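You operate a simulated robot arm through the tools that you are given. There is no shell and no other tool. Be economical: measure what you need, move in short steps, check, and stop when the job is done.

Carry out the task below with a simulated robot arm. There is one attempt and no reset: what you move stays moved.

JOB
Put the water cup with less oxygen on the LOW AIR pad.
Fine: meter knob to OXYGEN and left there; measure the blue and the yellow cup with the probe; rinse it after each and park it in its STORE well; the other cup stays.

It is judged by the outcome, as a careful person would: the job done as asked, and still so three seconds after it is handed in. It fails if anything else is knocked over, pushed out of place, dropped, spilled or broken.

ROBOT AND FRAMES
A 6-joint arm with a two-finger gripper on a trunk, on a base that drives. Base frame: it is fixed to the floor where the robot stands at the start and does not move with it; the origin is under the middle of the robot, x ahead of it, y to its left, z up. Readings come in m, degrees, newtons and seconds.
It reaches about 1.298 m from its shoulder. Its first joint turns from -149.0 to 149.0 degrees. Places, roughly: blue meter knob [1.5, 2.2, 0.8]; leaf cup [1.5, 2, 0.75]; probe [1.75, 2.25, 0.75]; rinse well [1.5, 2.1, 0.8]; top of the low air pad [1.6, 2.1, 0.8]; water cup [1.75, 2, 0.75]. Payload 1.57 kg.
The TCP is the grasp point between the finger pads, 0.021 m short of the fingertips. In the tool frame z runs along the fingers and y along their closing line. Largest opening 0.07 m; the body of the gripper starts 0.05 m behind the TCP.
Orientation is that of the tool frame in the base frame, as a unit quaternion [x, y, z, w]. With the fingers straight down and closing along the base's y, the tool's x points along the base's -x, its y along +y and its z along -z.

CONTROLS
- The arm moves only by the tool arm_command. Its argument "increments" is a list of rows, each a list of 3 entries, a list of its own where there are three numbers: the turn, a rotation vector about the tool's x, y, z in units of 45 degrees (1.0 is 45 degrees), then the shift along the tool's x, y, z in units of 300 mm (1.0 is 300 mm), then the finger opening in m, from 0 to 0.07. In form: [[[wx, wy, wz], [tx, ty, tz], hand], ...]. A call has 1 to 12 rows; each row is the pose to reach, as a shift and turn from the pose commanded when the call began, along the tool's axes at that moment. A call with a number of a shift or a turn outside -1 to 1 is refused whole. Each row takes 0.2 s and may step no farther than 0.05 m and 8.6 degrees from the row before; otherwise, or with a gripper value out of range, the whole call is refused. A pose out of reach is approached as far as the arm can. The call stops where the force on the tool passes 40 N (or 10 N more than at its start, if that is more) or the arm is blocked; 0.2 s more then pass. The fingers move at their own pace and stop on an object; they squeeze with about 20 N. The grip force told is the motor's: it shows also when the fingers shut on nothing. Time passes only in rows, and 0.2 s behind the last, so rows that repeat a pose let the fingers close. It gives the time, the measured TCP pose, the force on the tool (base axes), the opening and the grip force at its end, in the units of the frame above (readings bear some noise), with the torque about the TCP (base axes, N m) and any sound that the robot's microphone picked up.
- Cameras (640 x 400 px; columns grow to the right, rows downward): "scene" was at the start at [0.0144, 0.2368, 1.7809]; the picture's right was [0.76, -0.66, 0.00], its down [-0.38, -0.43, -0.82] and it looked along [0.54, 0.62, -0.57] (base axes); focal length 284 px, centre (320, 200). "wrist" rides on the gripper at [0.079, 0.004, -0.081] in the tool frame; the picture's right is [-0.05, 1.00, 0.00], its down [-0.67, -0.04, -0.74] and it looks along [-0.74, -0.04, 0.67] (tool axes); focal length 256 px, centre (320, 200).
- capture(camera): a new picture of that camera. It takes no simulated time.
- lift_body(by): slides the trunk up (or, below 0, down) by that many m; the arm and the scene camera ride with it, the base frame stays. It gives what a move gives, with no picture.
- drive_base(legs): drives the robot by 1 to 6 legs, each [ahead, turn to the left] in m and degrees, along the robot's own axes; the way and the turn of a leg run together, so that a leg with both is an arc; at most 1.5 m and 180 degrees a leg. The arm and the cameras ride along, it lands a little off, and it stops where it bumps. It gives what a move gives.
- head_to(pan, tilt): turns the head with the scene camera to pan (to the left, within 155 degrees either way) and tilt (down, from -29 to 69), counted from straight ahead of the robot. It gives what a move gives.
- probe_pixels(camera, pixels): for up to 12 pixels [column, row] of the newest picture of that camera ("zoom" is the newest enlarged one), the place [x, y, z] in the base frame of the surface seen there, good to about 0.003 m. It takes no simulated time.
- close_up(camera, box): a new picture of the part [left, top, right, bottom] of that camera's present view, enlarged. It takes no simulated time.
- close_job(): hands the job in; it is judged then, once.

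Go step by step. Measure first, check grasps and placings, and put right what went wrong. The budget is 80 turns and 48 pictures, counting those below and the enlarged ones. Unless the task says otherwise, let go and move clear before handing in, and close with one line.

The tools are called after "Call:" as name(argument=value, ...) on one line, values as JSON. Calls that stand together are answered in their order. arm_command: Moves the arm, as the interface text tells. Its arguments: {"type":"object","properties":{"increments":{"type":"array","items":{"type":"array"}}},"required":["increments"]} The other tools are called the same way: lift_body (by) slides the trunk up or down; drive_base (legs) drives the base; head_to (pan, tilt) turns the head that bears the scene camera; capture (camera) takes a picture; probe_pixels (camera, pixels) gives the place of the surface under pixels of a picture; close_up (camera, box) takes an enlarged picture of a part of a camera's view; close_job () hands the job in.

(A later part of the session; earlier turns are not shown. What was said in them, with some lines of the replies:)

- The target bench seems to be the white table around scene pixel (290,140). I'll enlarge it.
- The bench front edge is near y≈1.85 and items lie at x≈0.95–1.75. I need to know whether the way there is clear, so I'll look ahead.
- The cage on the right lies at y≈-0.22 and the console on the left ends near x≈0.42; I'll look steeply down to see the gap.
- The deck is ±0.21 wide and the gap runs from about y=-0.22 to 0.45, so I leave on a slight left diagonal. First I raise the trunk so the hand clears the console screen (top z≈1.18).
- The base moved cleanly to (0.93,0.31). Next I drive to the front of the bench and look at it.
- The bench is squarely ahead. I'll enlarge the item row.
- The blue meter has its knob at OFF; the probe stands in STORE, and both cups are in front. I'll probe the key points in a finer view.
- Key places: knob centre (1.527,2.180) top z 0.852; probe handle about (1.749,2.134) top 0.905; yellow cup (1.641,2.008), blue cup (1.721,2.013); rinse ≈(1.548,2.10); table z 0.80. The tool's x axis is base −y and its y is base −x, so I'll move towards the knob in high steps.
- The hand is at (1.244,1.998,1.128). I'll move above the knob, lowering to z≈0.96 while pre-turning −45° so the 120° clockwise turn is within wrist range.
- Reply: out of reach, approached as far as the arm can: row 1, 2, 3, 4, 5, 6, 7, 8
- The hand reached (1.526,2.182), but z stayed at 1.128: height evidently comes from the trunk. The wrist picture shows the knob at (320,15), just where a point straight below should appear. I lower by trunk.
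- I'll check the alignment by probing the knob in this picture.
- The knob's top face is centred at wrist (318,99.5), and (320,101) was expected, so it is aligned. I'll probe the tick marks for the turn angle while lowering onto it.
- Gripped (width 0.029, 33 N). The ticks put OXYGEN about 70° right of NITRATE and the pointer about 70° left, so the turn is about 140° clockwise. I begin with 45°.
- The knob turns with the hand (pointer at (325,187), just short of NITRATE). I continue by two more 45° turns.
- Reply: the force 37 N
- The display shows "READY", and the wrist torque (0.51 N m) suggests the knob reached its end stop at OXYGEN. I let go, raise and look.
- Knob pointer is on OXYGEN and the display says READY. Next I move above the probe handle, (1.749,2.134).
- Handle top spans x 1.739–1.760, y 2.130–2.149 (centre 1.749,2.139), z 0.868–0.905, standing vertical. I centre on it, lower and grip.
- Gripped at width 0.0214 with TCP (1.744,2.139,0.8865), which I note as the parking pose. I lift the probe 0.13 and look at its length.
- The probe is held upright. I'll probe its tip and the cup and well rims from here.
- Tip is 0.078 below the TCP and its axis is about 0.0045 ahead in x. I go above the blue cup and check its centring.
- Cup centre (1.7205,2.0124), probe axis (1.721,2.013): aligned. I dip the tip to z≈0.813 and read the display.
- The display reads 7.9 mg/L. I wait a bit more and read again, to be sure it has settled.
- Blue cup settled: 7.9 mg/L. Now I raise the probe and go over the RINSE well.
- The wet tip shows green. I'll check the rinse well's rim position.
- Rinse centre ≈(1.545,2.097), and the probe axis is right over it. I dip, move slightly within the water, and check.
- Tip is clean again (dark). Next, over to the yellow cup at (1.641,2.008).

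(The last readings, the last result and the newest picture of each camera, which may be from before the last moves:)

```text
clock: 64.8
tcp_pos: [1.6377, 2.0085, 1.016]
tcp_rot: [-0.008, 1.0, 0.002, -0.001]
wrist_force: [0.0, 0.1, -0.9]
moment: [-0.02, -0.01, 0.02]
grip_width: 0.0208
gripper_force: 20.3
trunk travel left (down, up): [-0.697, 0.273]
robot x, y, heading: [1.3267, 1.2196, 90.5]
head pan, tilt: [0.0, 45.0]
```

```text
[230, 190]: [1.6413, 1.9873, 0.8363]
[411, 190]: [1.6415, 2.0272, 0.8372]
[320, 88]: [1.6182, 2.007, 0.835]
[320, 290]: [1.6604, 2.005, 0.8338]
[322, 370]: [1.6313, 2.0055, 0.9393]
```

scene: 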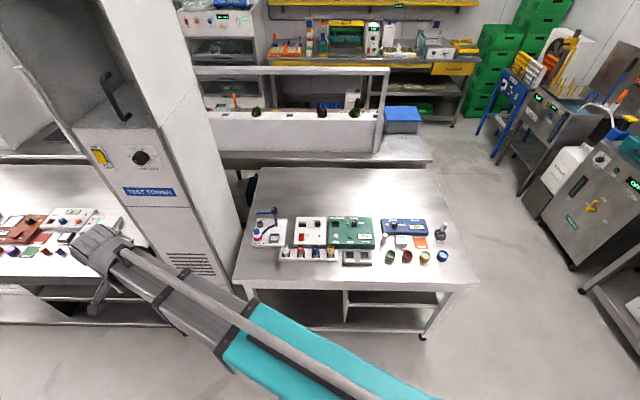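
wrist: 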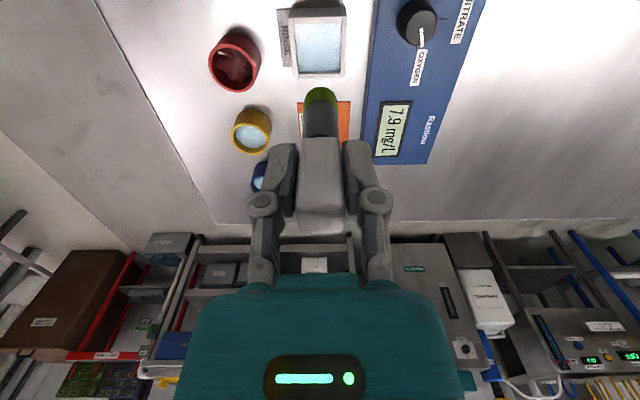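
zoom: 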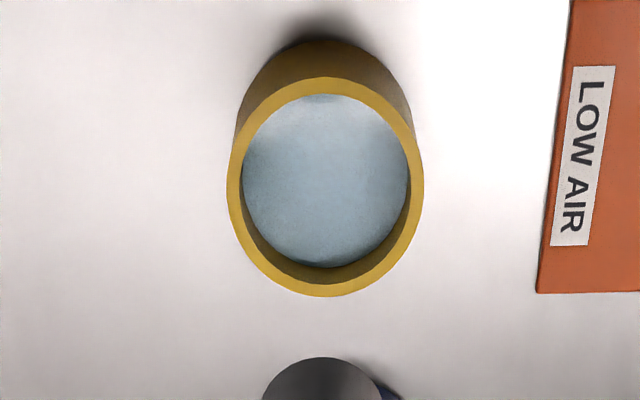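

The cup appears within about 1 mm of where the blue one did, so the probe is centred. I dip and read.

Call:
lift_body(by=-0.123)

Call:
arm_command(increments=[[[0, 0, 0], [0, 0, 0], 0.0], [[0, 0, 0], [0, 0, 0], 0.0], [[0, 0, 0], [0, 0, 0], 0.0], [[0, 0, 0], [0, 0, 0], 0.0], [[0, 0, 0], [0, 0, 0], 0.0], [[0, 0, 0], [0, 0, 0], 0.0], [[0, 0, 0], [0, 0, 0], 0.0], [[0, 0, 0], [0, 0, 0], 0.0], [[0, 0, 0], [0, 0, 0], 0.0], [[0, 0, 0], [0, 0, 0], 0.0], [[0, 0, 0], [0, 0, 0], 0.0], [[0, 0, 0], [0, 0, 0], 0.0]])

Call:
arm_command(increments=[[[0, 0, 0], [0, 0, 0], 0.0], [[0, 0, 0], [0, 0, 0], 0.0], [[0, 0, 0], [0, 0, 0], 0.0], [[0, 0, 0], [0, 0, 0], 0.0], [[0, 0, 0], [0, 0, 0], 0.0], [[0, 0, 0], [0, 0, 0], 0.0], [[0, 0, 0], [0, 0, 0], 0.0], [[0, 0, 0], [0, 0, 0], 0.0], [[0, 0, 0], [0, 0, 0], 0.0], [[0, 0, 0], [0, 0, 0], 0.0], [[0, 0, 0], [0, 0, 0], 0.0], [[0, 0, 0], [0, 0, 0], 0.0]])

Call:
close_up(camera="scene", box=[370, 140, 482, 210])

```text
clock: 66.3
tcp_pos: [1.635, 2.0098, 0.8935]
tcp_rot: [-0.008, 1.0, 0.002, -0.001]
wrist_force: [0.4, 0.7, -0.8]
moment: [-0.02, 0.0, 0.0]
grip_width: 0.0211
gripper_force: 19.9
trunk travel left (down, up): [-0.574, 0.396]
robot x, y, heading: [1.3247, 1.2235, 90.6]
head pan, tilt: [0.0, 45.0]
```

```text
clock: 68.9
tcp_pos: [1.6362, 2.0085, 0.8931]
tcp_rot: [-0.009, 1.0, 0.0, -0.001]
wrist_force: [-0.2, -1.0, -0.8]
moment: [-0.01, 0.01, 0.03]
grip_width: 0.0212
gripper_force: 20.3
trunk travel left (down, up): [-0.574, 0.396]
robot x, y, heading: [1.3226, 1.2228, 90.4]
head pan, tilt: [0.0, 45.0]
```

```text
clock: 71.5
tcp_pos: [1.6365, 2.0099, 0.8929]
tcp_rot: [-0.009, 1.0, 0.0, 0.0]
wrist_force: [-0.2, -0.1, -0.6]
moment: [-0.03, 0.02, 0.0]
grip_width: 0.0211
gripper_force: 20.4
trunk travel left (down, up): [-0.574, 0.396]
robot x, y, heading: [1.3263, 1.2211, 90.7]
head pan, tilt: [0.0, 45.0]
```

```text
5.71 times, centred on (426, 175) of scene
```

zoom: 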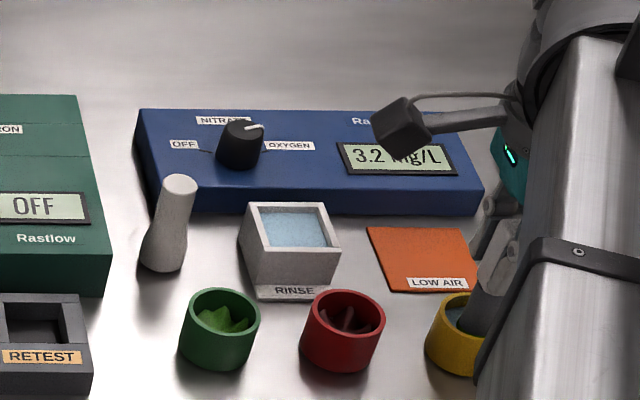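

Yellow reads 3.2 mg/L, versus blue 7.9, so yellow has less oxygen. I raise and rinse.

Call:
lift_body(by=0.123)

Call:
arm_command(increments=[[[0, 0, 0], [0.106, 0.102, 0], 0.0], [[0, 0, 0], [0.212, 0.205, 0], 0.0], [[0, 0, 0], [0.314, 0.302, 0], 0.0], [[0, 0, 0], [0.314, 0.302, 0], 0.0]])

Call:
close_up(camera="wrist", box=[200, 0, 440, 150])

```text
clock: 73.0
tcp_pos: [1.6353, 2.0076, 1.0152]
tcp_rot: [-0.009, 1.0, 0.0, -0.002]
wrist_force: [-0.2, -0.1, -1.2]
moment: [0.03, 0.02, 0.0]
grip_width: 0.0209
gripper_force: 20.3
trunk travel left (down, up): [-0.697, 0.273]
robot x, y, heading: [1.319, 1.2217, 90.5]
head pan, tilt: [0.0, 45.0]
```

```text
clock: 74.0
tcp_pos: [1.5419, 2.0984, 1.016]
tcp_rot: [-0.008, 1.0, 0.0, -0.001]
wrist_force: [1.4, 0.0, -0.6]
moment: [0.0, 0.0, 0.03]
grip_width: 0.0209
gripper_force: 20.3
trunk travel left (down, up): [-0.697, 0.273]
robot x, y, heading: [1.3262, 1.22, 90.6]
head pan, tilt: [0.0, 45.0]
```

```text
2.67 times, centred on (320, 75) of wrist
```

zoom: 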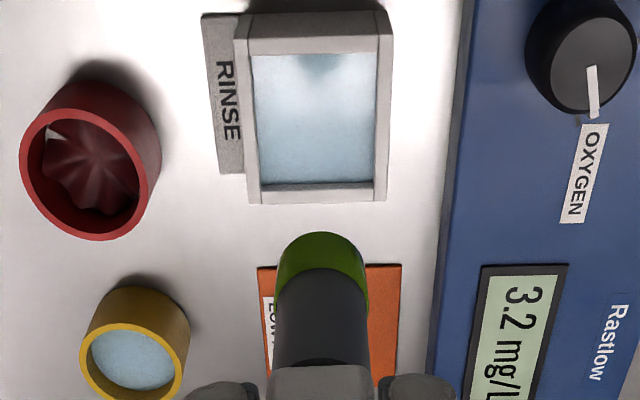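

The display confirms 3.2 mg/L and the tip is green over the centred rinse well. I rinse it, then check.

Call:
lift_body(by=-0.121)

Call:
arm_command(increments=[[[0, 0, 0], [0.01, 0, 0], 0.0], [[0, 0, 0], [0.01, 0, 0], 0.0], [[0, 0, 0], [-0.01, 0, 0], 0.0], [[0, 0, 0], [-0.01, 0, 0], 0.0], [[0, 0, 0], [0.01, 0, 0], 0.0], [[0, 0, 0], [0.01, 0, 0], 0.0], [[0, 0, 0], [-0.01, 0, 0], 0.0], [[0, 0, 0], [-0.01, 0, 0], 0.0], [[0, 0, 0], [0, 0, 0], 0.0], [[0, 0, 0], [0, 0, 0], 0.0], [[0, 0, 0], [0, 0, 0], 0.0], [[0, 0, 0], [0, 0, 0], 0.0]])

Call:
lift_body(by=0.121)

Call:
close_up(camera="wrist", box=[220, 40, 460, 190])

```text
clock: 75.5
tcp_pos: [1.5422, 2.0985, 0.8951]
tcp_rot: [-0.009, 1.0, 0.0, -0.001]
wrist_force: [0.2, -0.3, -0.8]
moment: [0.02, 0.0, -0.04]
grip_width: 0.0213
gripper_force: 20.5
trunk travel left (down, up): [-0.576, 0.394]
robot x, y, heading: [1.3209, 1.219, 90.6]
head pan, tilt: [0.0, 45.0]
```

```text
clock: 78.1
tcp_pos: [1.5437, 2.1001, 0.8953]
tcp_rot: [-0.009, 1.0, 0.0, 0.0]
wrist_force: [0.2, 0.2, -1.0]
moment: [-0.02, -0.02, -0.03]
grip_width: 0.0212
gripper_force: 19.9
trunk travel left (down, up): [-0.576, 0.394]
robot x, y, heading: [1.3227, 1.2226, 90.3]
head pan, tilt: [0.0, 45.0]
```

```text
clock: 79.6
tcp_pos: [1.5432, 2.0986, 1.0155]
tcp_rot: [-0.009, 1.0, 0.0, -0.001]
wrist_force: [0.2, 0.1, -0.1]
moment: [-0.01, 0.01, 0.0]
grip_width: 0.021
gripper_force: 19.8
trunk travel left (down, up): [-0.697, 0.273]
robot x, y, heading: [1.3223, 1.2187, 90.6]
head pan, tilt: [0.0, 45.0]
```

```text
2.67 times, centred on (340, 115) of wrist
```

zoom: 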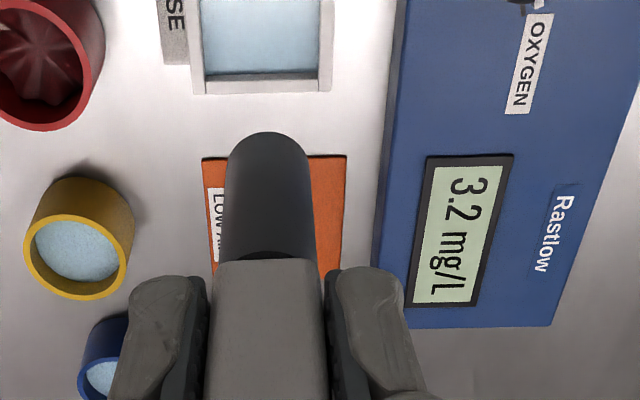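

Tip clean again. I carry the probe to above STORE at TCP (1.7445,2.1397).

Call:
arm_command(increments=[[[0, 0, 0], [-0.135, 0.025, 0], 0.0], [[0, 0, 0], [-0.271, 0.05, 0], 0.0], [[0, 0, 0], [-0.406, 0.075, 0], 0.0], [[0, 0, 0], [-0.542, 0.1, 0], 0.0], [[0, 0, 0], [-0.677, 0.125, 0], 0.0], [[0, 0, 0], [-0.677, 0.125, 0], 0.0]])

Call:
close_up(camera="wrist", box=[240, 0, 400, 100])

Call:
probe_pixels(camera="zoom", pixels=[[320, 385], [255, 200], [395, 200], [325, 275], [325, 190], [325, 60]])

```text
clock: 81.0
tcp_pos: [1.7399, 2.1423, 1.0155]
tcp_rot: [-0.008, 1.0, -0.001, -0.002]
wrist_force: [-0.5, 0.1, -0.3]
moment: [-0.03, 0.02, 0.0]
grip_width: 0.021
gripper_force: 20.1
trunk travel left (down, up): [-0.697, 0.273]
robot x, y, heading: [1.3251, 1.2163, 90.3]
head pan, tilt: [0.0, 45.0]
```

```text
4.00 times, centred on (320, 50) of wrist
```

zoom: 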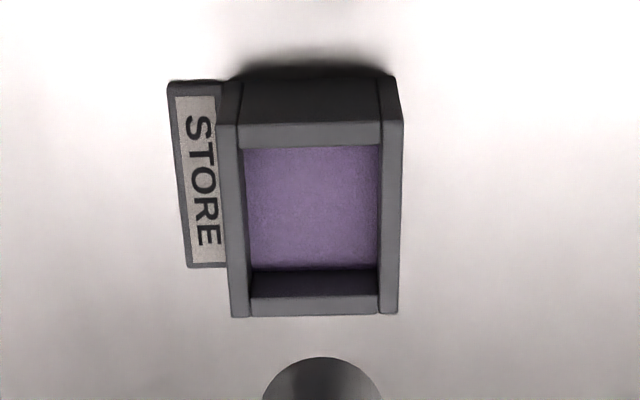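

```text
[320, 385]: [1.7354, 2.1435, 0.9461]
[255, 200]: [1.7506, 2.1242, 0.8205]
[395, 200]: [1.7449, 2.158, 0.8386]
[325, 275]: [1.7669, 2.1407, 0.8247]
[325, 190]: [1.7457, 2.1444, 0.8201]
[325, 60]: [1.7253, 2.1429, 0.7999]
```

Compared with the pick-up view, the well lies about 5 mm ahead (rim bottom at 79 vs 74 px) and about 1 mm to the right. I correct, then check.

Call:
arm_command(increments=[[[0, 0, 0], [-0.018, -0.006, 0], 0.0], [[0, 0, 0], [-0.018, -0.006, 0], 0.0], [[0, 0, 0], [-0.018, -0.006, 0], 0.0]])

Call:
close_up(camera="wrist", box=[240, 0, 400, 100])

```text
clock: 81.8
tcp_pos: [1.7469, 2.1384, 1.0157]
tcp_rot: [-0.009, 1.0, 0.0, 0.0]
wrist_force: [-0.5, 0.2, -1.2]
moment: [0.0, 0.03, -0.01]
grip_width: 0.0211
gripper_force: 20.4
trunk travel left (down, up): [-0.697, 0.273]
robot x, y, heading: [1.3255, 1.223, 90.5]
head pan, tilt: [0.0, 45.0]
```

```text
4.00 times, centred on (320, 50) of wrist
```

zoom: 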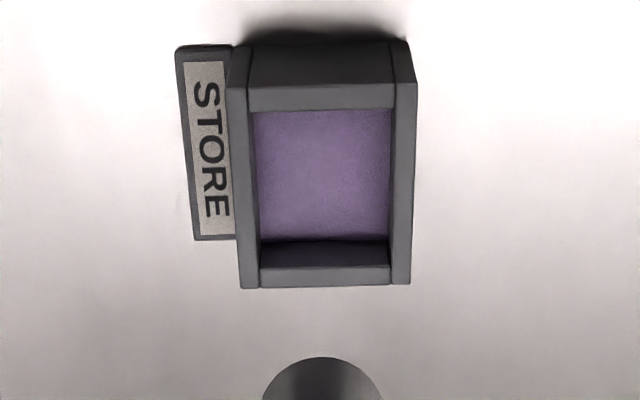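

Now it matches the pick-up view within about 1 mm. I lower to parking height and release.

Call:
lift_body(by=-0.1285)

Call:
arm_command(increments=[[[0, 0, 0], [0, 0, 0], 0.03], [[0, 0, 0], [0, 0, 0], 0.045], [[0, 0, 0], [0, 0, 0], 0.06], [[0, 0, 0], [0, 0, 0], 0.06]])

Call:
lift_body(by=0.15)

Call:
capture(camera="wrist")

```text
clock: 83.4
tcp_pos: [1.747, 2.1384, 0.8867]
tcp_rot: [-0.009, 1.0, 0.0, -0.001]
wrist_force: [0.7, 0.4, -0.8]
moment: [-0.01, 0.0, 0.01]
grip_width: 0.021
gripper_force: 20.1
trunk travel left (down, up): [-0.569, 0.401]
robot x, y, heading: [1.3257, 1.2187, 90.5]
head pan, tilt: [0.0, 45.0]
```

```text
clock: 84.4
tcp_pos: [1.7472, 2.1393, 0.8868]
tcp_rot: [-0.008, 1.0, 0.001, -0.001]
wrist_force: [-0.5, 0.2, -0.2]
moment: [0.03, 0.03, -0.04]
grip_width: 0.0601
gripper_force: 0.1
trunk travel left (down, up): [-0.569, 0.401]
robot x, y, heading: [1.3238, 1.2179, 90.4]
head pan, tilt: [0.0, 45.0]
```

```text
clock: 86.2
tcp_pos: [1.7458, 2.1396, 1.0373]
tcp_rot: [-0.009, 1.0, 0.0, -0.002]
wrist_force: [0.2, 0.2, -0.5]
moment: [-0.02, -0.03, -0.06]
grip_width: 0.0598
gripper_force: 0.1
trunk travel left (down, up): [-0.719, 0.251]
robot x, y, heading: [1.3254, 1.2168, 90.4]
head pan, tilt: [0.0, 45.0]
```

```text
15 pictures are left
```

wrist: 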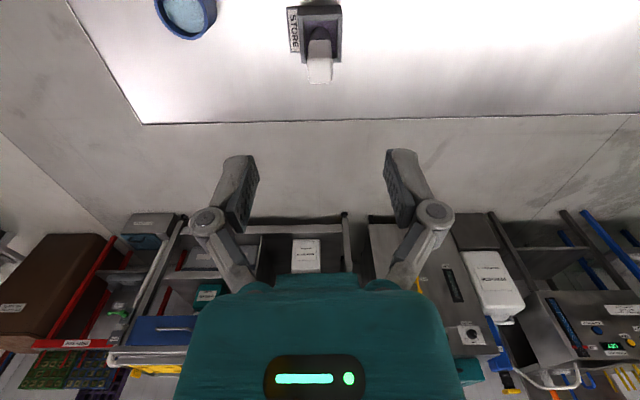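

The probe is parked upright in STORE. Now to above the yellow cup (1.640,2.008) with the fingers open.

Call:
arm_command(increments=[[[0, 0, 0], [0.091, -0.108, 0], 0.07], [[0, 0, 0], [0.182, -0.216, 0], 0.07], [[0, 0, 0], [0.272, -0.323, 0], 0.07], [[0, 0, 0], [0.363, -0.431, 0], 0.07], [[0, 0, 0], [0.363, -0.431, 0], 0.07]])

Call:
lift_body(by=-0.12)

Call:
capture(camera="wrist")

```text
clock: 87.4
tcp_pos: [1.6399, 2.0096, 1.0384]
tcp_rot: [-0.009, 1.0, 0.001, -0.002]
wrist_force: [-0.1, 0.6, 0.3]
moment: [0.03, -0.01, 0.0]
grip_width: 0.0703
gripper_force: 0.1
trunk travel left (down, up): [-0.719, 0.251]
robot x, y, heading: [1.3232, 1.2222, 90.5]
head pan, tilt: [0.0, 45.0]
```

```text
clock: 88.9
tcp_pos: [1.6405, 2.0093, 0.9182]
tcp_rot: [-0.009, 1.0, 0.002, -0.001]
wrist_force: [-0.2, -0.6, -0.4]
moment: [-0.01, 0.02, 0.02]
grip_width: 0.0701
gripper_force: 0.1
trunk travel left (down, up): [-0.599, 0.371]
robot x, y, heading: [1.3258, 1.2223, 90.4]
head pan, tilt: [0.0, 45.0]
```

```text
14 pictures are left
```

wrist: 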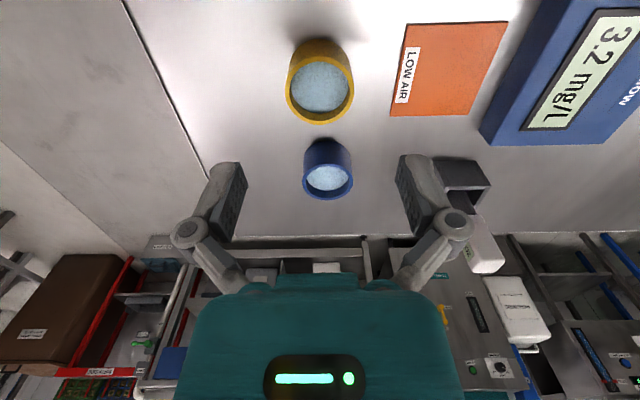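

Call:
probe_pixels(camera="wrist", pixels=[[289, 86], [352, 86], [320, 122], [319, 57], [303, 116], [340, 116], [405, 112], [472, 114], [501, 25], [405, 26], [484, 130]])

```text
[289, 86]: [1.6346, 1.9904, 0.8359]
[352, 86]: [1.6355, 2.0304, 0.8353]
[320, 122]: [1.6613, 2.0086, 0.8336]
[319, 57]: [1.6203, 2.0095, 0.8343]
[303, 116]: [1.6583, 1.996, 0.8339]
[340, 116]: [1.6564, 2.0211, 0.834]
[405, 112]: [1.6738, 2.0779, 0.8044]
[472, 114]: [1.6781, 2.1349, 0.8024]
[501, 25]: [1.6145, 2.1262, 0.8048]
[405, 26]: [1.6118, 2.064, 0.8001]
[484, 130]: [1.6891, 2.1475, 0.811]
```

Cup centre (1.6405,2.0095) lies right under the TCP. I lower to TCP z≈0.829 (tips 0.808) and grip.

Call:
lift_body(by=-0.089)

Call:
arm_command(increments=[[[0, 0, 0], [0, 0, 0], 0.06], [[0, 0, 0], [0, 0, 0], 0.052], [[0, 0, 0], [0, 0, 0], 0.03], [[0, 0, 0], [0, 0, 0], 0.03], [[0, 0, 0], [0, 0, 0], 0.03], [[0, 0, 0], [0, 0, 0], 0.03]])

Call:
capture(camera="wrist")

```text
clock: 90.1
tcp_pos: [1.6405, 2.0097, 0.8293]
tcp_rot: [-0.009, 1.0, 0.001, -0.001]
wrist_force: [0.2, 0.1, -0.2]
moment: [-0.04, -0.01, -0.03]
grip_width: 0.0699
gripper_force: 0.1
trunk travel left (down, up): [-0.51, 0.46]
robot x, y, heading: [1.3217, 1.2174, 90.4]
head pan, tilt: [0.0, 45.0]
```

```text
clock: 91.5
tcp_pos: [1.6399, 2.0099, 0.8293]
tcp_rot: [-0.009, 1.0, 0.0, -0.001]
wrist_force: [-0.5, 0.6, 3.2]
moment: [0.03, 0.01, -0.01]
grip_width: 0.0453
gripper_force: 19.9
trunk travel left (down, up): [-0.51, 0.46]
robot x, y, heading: [1.3235, 1.2213, 90.4]
head pan, tilt: [0.0, 45.0]
```

```text
13 pictures are left
```

wrist: 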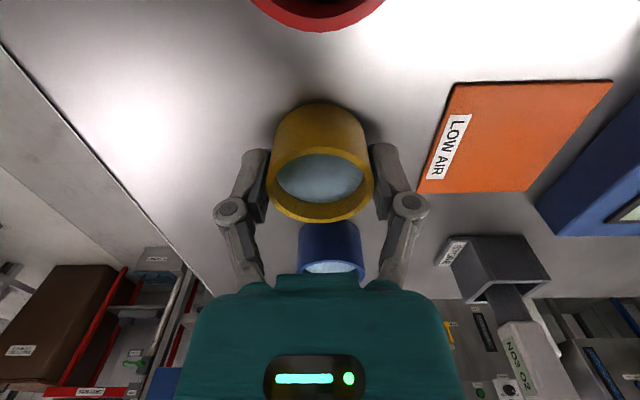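

Cup is held (0.0453 wide, 20 N) and level. I lift it 0.04 gently and carry it in small steps to the pad centre (1.646,2.099).

Call:
lift_body(by=0.04)

Call:
arm_command(increments=[[[0, 0, 0], [-0.001, 0.012, 0], 0.03], [[0, 0, 0], [-0.003, 0.036, 0], 0.03], [[0, 0, 0], [-0.006, 0.07, 0], 0.03], [[0, 0, 0], [-0.009, 0.106, 0], 0.03], [[0, 0, 0], [-0.012, 0.142, 0], 0.03], [[0, 0, 0], [-0.015, 0.178, 0], 0.03], [[0, 0, 0], [-0.018, 0.214, 0], 0.03], [[0, 0, 0], [-0.021, 0.25, 0], 0.03], [[0, 0, 0], [-0.024, 0.28, 0], 0.03], [[0, 0, 0], [-0.025, 0.294, 0], 0.03], [[0, 0, 0], [-0.025, 0.296, 0], 0.03], [[0, 0, 0], [-0.025, 0.296, 0], 0.03]])

Call:
capture(camera="wrist")

Call:
close_up(camera="scene", box=[380, 120, 508, 200])

```text
clock: 92.3
tcp_pos: [1.6396, 2.0095, 0.8677]
tcp_rot: [-0.008, 1.0, 0.001, 0.0]
wrist_force: [0.3, -0.6, -0.4]
moment: [-0.02, -0.02, 0.02]
grip_width: 0.045
gripper_force: 20.4
trunk travel left (down, up): [-0.55, 0.42]
robot x, y, heading: [1.3214, 1.2188, 90.2]
head pan, tilt: [0.0, 45.0]
```

```text
clock: 94.9
tcp_pos: [1.646, 2.0979, 0.8676]
tcp_rot: [-0.008, 1.0, 0.001, -0.001]
wrist_force: [0.9, 0.6, 0.0]
moment: [0.0, 0.02, 0.02]
grip_width: 0.0455
gripper_force: 20.5
trunk travel left (down, up): [-0.55, 0.42]
robot x, y, heading: [1.3298, 1.2191, 90.6]
head pan, tilt: [0.0, 45.0]
```

```text
12 pictures are left
```

wrist: 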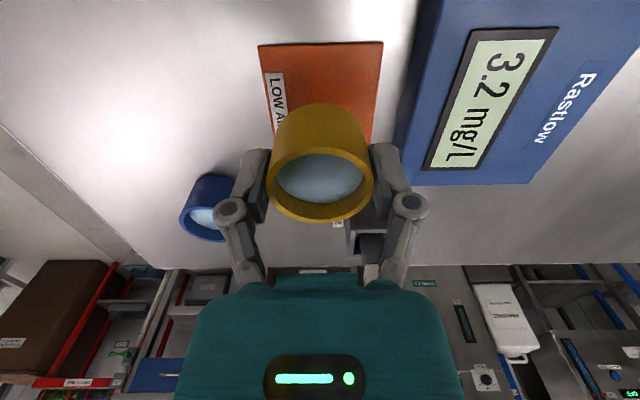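

```text
5.00 times, centred on (444, 160) of scene
```

zoom: 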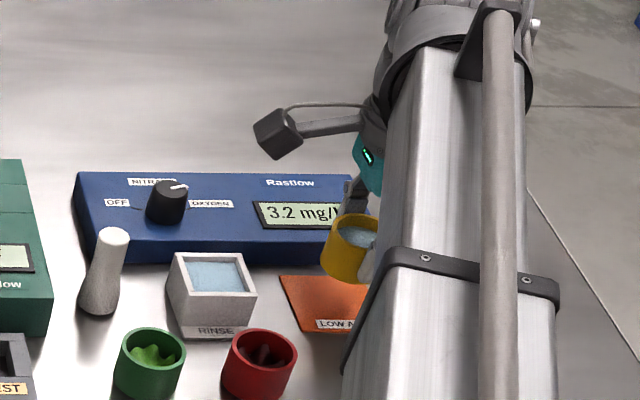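

The cup is level over the pad. The pad top is about 3 mm above the table, so I lower 0.034, then settle in a small step.

Call:
lift_body(by=-0.034)

Call:
lift_body(by=-0.002)

Call:
capture(camera="wrist")

```text
clock: 95.7
tcp_pos: [1.6464, 2.099, 0.8352]
tcp_rot: [-0.01, 1.0, 0.001, -0.001]
wrist_force: [-0.8, 0.3, -0.1]
moment: [-0.01, 0.04, -0.02]
grip_width: 0.0453
gripper_force: 19.6
trunk travel left (down, up): [-0.516, 0.454]
robot x, y, heading: [1.3219, 1.2209, 90.7]
head pan, tilt: [0.0, 45.0]
```

```text
clock: 96.2
tcp_pos: [1.6452, 2.0994, 0.8323]
tcp_rot: [-0.008, 1.0, 0.0, -0.002]
wrist_force: [0.1, 0.2, -1.0]
moment: [0.0, -0.01, -0.05]
grip_width: 0.0451
gripper_force: 19.5
trunk travel left (down, up): [-0.514, 0.456]
robot x, y, heading: [1.3266, 1.2228, 90.4]
head pan, tilt: [0.0, 45.0]
```

```text
10 pictures are left
```

wrist: 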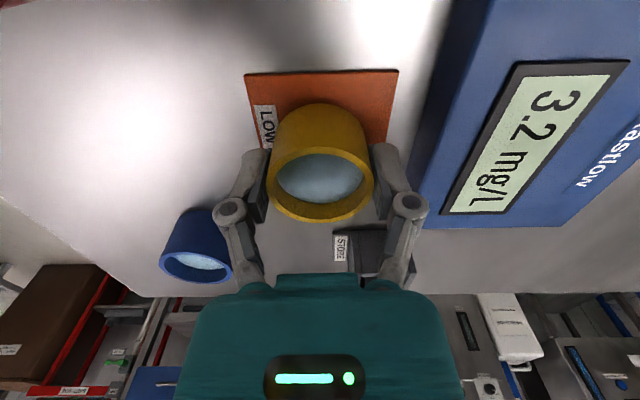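

No contact force yet; I step down another 1 mm twice before releasing.

Call:
lift_body(by=-0.001)

Call:
lift_body(by=-0.001)

```text
clock: 96.7
tcp_pos: [1.6452, 2.0994, 0.832]
tcp_rot: [-0.009, 1.0, 0.001, -0.001]
wrist_force: [-0.6, 0.5, 2.4]
moment: [0.02, 0.0, -0.05]
grip_width: 0.0454
gripper_force: 19.6
trunk travel left (down, up): [-0.513, 0.457]
robot x, y, heading: [1.3279, 1.2173, 90.4]
head pan, tilt: [0.0, 45.0]
```

```text
clock: 97.2
tcp_pos: [1.6456, 2.0992, 0.8315]
tcp_rot: [-0.009, 1.0, 0.002, -0.001]
wrist_force: [2.0, 3.6, 13.3]
moment: [0.11, -0.01, -0.01]
grip_width: 0.0457
gripper_force: 20.3
trunk travel left (down, up): [-0.512, 0.458]
robot x, y, heading: [1.3275, 1.2207, 90.3]
head pan, tilt: [0.0, 45.0]
```

Contact (13 N upward): the cup stands on the pad. I open only to 0.056 to keep clear of the meter, then raise.

Call:
lift_body(by=0.001)

Call:
arm_command(increments=[[[0, 0, 0], [0, 0, 0], 0.048], [[0, 0, 0], [0, 0, 0], 0.052], [[0, 0, 0], [0, 0, 0], 0.056], [[0, 0, 0], [0, 0, 0], 0.056]])

Call:
lift_body(by=0.2)

Call:
arm_command(increments=[[[0, 0, 0], [0.15, 0, 0], 0.056], [[0, 0, 0], [0.3, 0, 0], 0.056], [[0, 0, 0], [0.45, 0, 0], 0.056], [[0, 0, 0], [0.6, 0, 0], 0.056], [[0, 0, 0], [0.75, 0, 0], 0.056], [[0, 0, 0], [0.9, 0, 0], 0.056]])

Call:
close_up(camera="scene", box=[360, 180, 488, 260])

```text
clock: 97.8
tcp_pos: [1.6463, 2.0991, 0.8324]
tcp_rot: [-0.008, 1.0, 0.0, -0.001]
wrist_force: [0.1, 1.7, 3.4]
moment: [0.07, -0.03, 0.0]
grip_width: 0.0451
gripper_force: 19.7
trunk travel left (down, up): [-0.513, 0.457]
robot x, y, heading: [1.3245, 1.2182, 90.3]
head pan, tilt: [0.0, 45.0]
```

```text
clock: 98.8
tcp_pos: [1.6466, 2.0999, 0.8308]
tcp_rot: [-0.009, 1.0, 0.0, -0.001]
wrist_force: [0.3, -1.0, 0.2]
moment: [0.0, 0.04, 0.03]
grip_width: 0.0561
gripper_force: 0.0
trunk travel left (down, up): [-0.513, 0.457]
robot x, y, heading: [1.3213, 1.2216, 90.5]
head pan, tilt: [0.0, 45.0]
```

```text
clock: 100.9
tcp_pos: [1.6466, 2.1, 1.031]
tcp_rot: [-0.009, 1.0, 0.001, -0.001]
wrist_force: [1.1, 0.1, 0.1]
moment: [0.01, -0.01, 0.03]
grip_width: 0.0561
gripper_force: 0.1
trunk travel left (down, up): [-0.713, 0.257]
robot x, y, heading: [1.3252, 1.2208, 90.6]
head pan, tilt: [0.0, 45.0]
```

```text
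clock: 102.3
tcp_pos: [1.3731, 2.0952, 1.0322]
tcp_rot: [-0.009, 1.0, 0.001, -0.002]
wrist_force: [-0.1, -0.2, -0.3]
moment: [0.02, 0.02, 0.04]
grip_width: 0.056
gripper_force: 0.0
trunk travel left (down, up): [-0.713, 0.257]
robot x, y, heading: [1.3274, 1.2207, 90.5]
head pan, tilt: [0.0, 45.0]
```

```text
5.00 times, centred on (424, 220) of scene
```

zoom: 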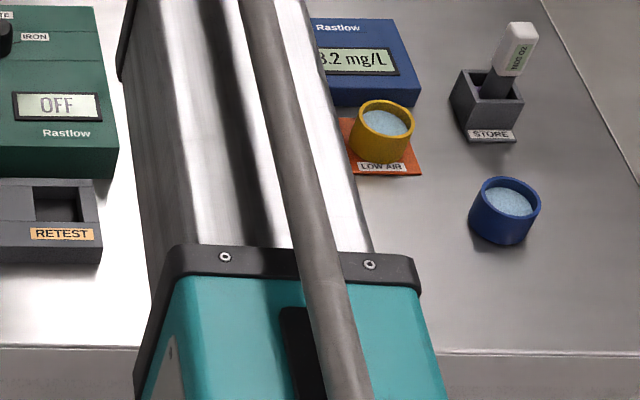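

Yellow cup stands on LOW AIR, the probe is in STORE and the blue cup is unmoved. One last wrist picture for the knob, rinse well and pestle.

Call:
capture(camera="wrist")

```text
8 pictures are left
```

wrist: 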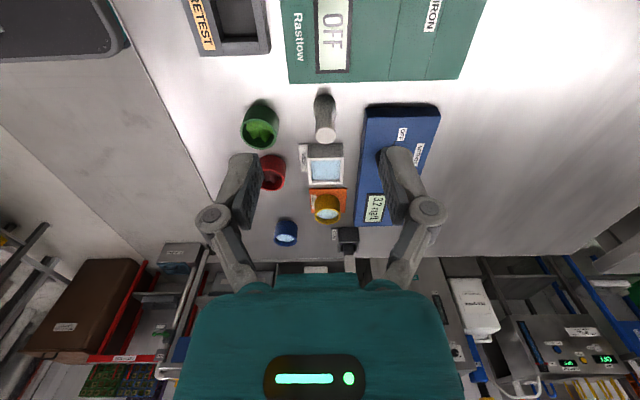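

Everything stands in place: the display still shows 3.2 mg/L in OXYGEN mode, and the hand is clear. Handing in.

Call:
close_job()

```text
The job is handed in.
```

The yellow cup measured 3.2 mg/L of oxygen against 7.9 mg/L for the blue, so I put the yellow cup on the LOW AIR pad. The knob is left on OXYGEN, the probe was rinsed after each cup and parked in STORE, and the blue cup was not moved.
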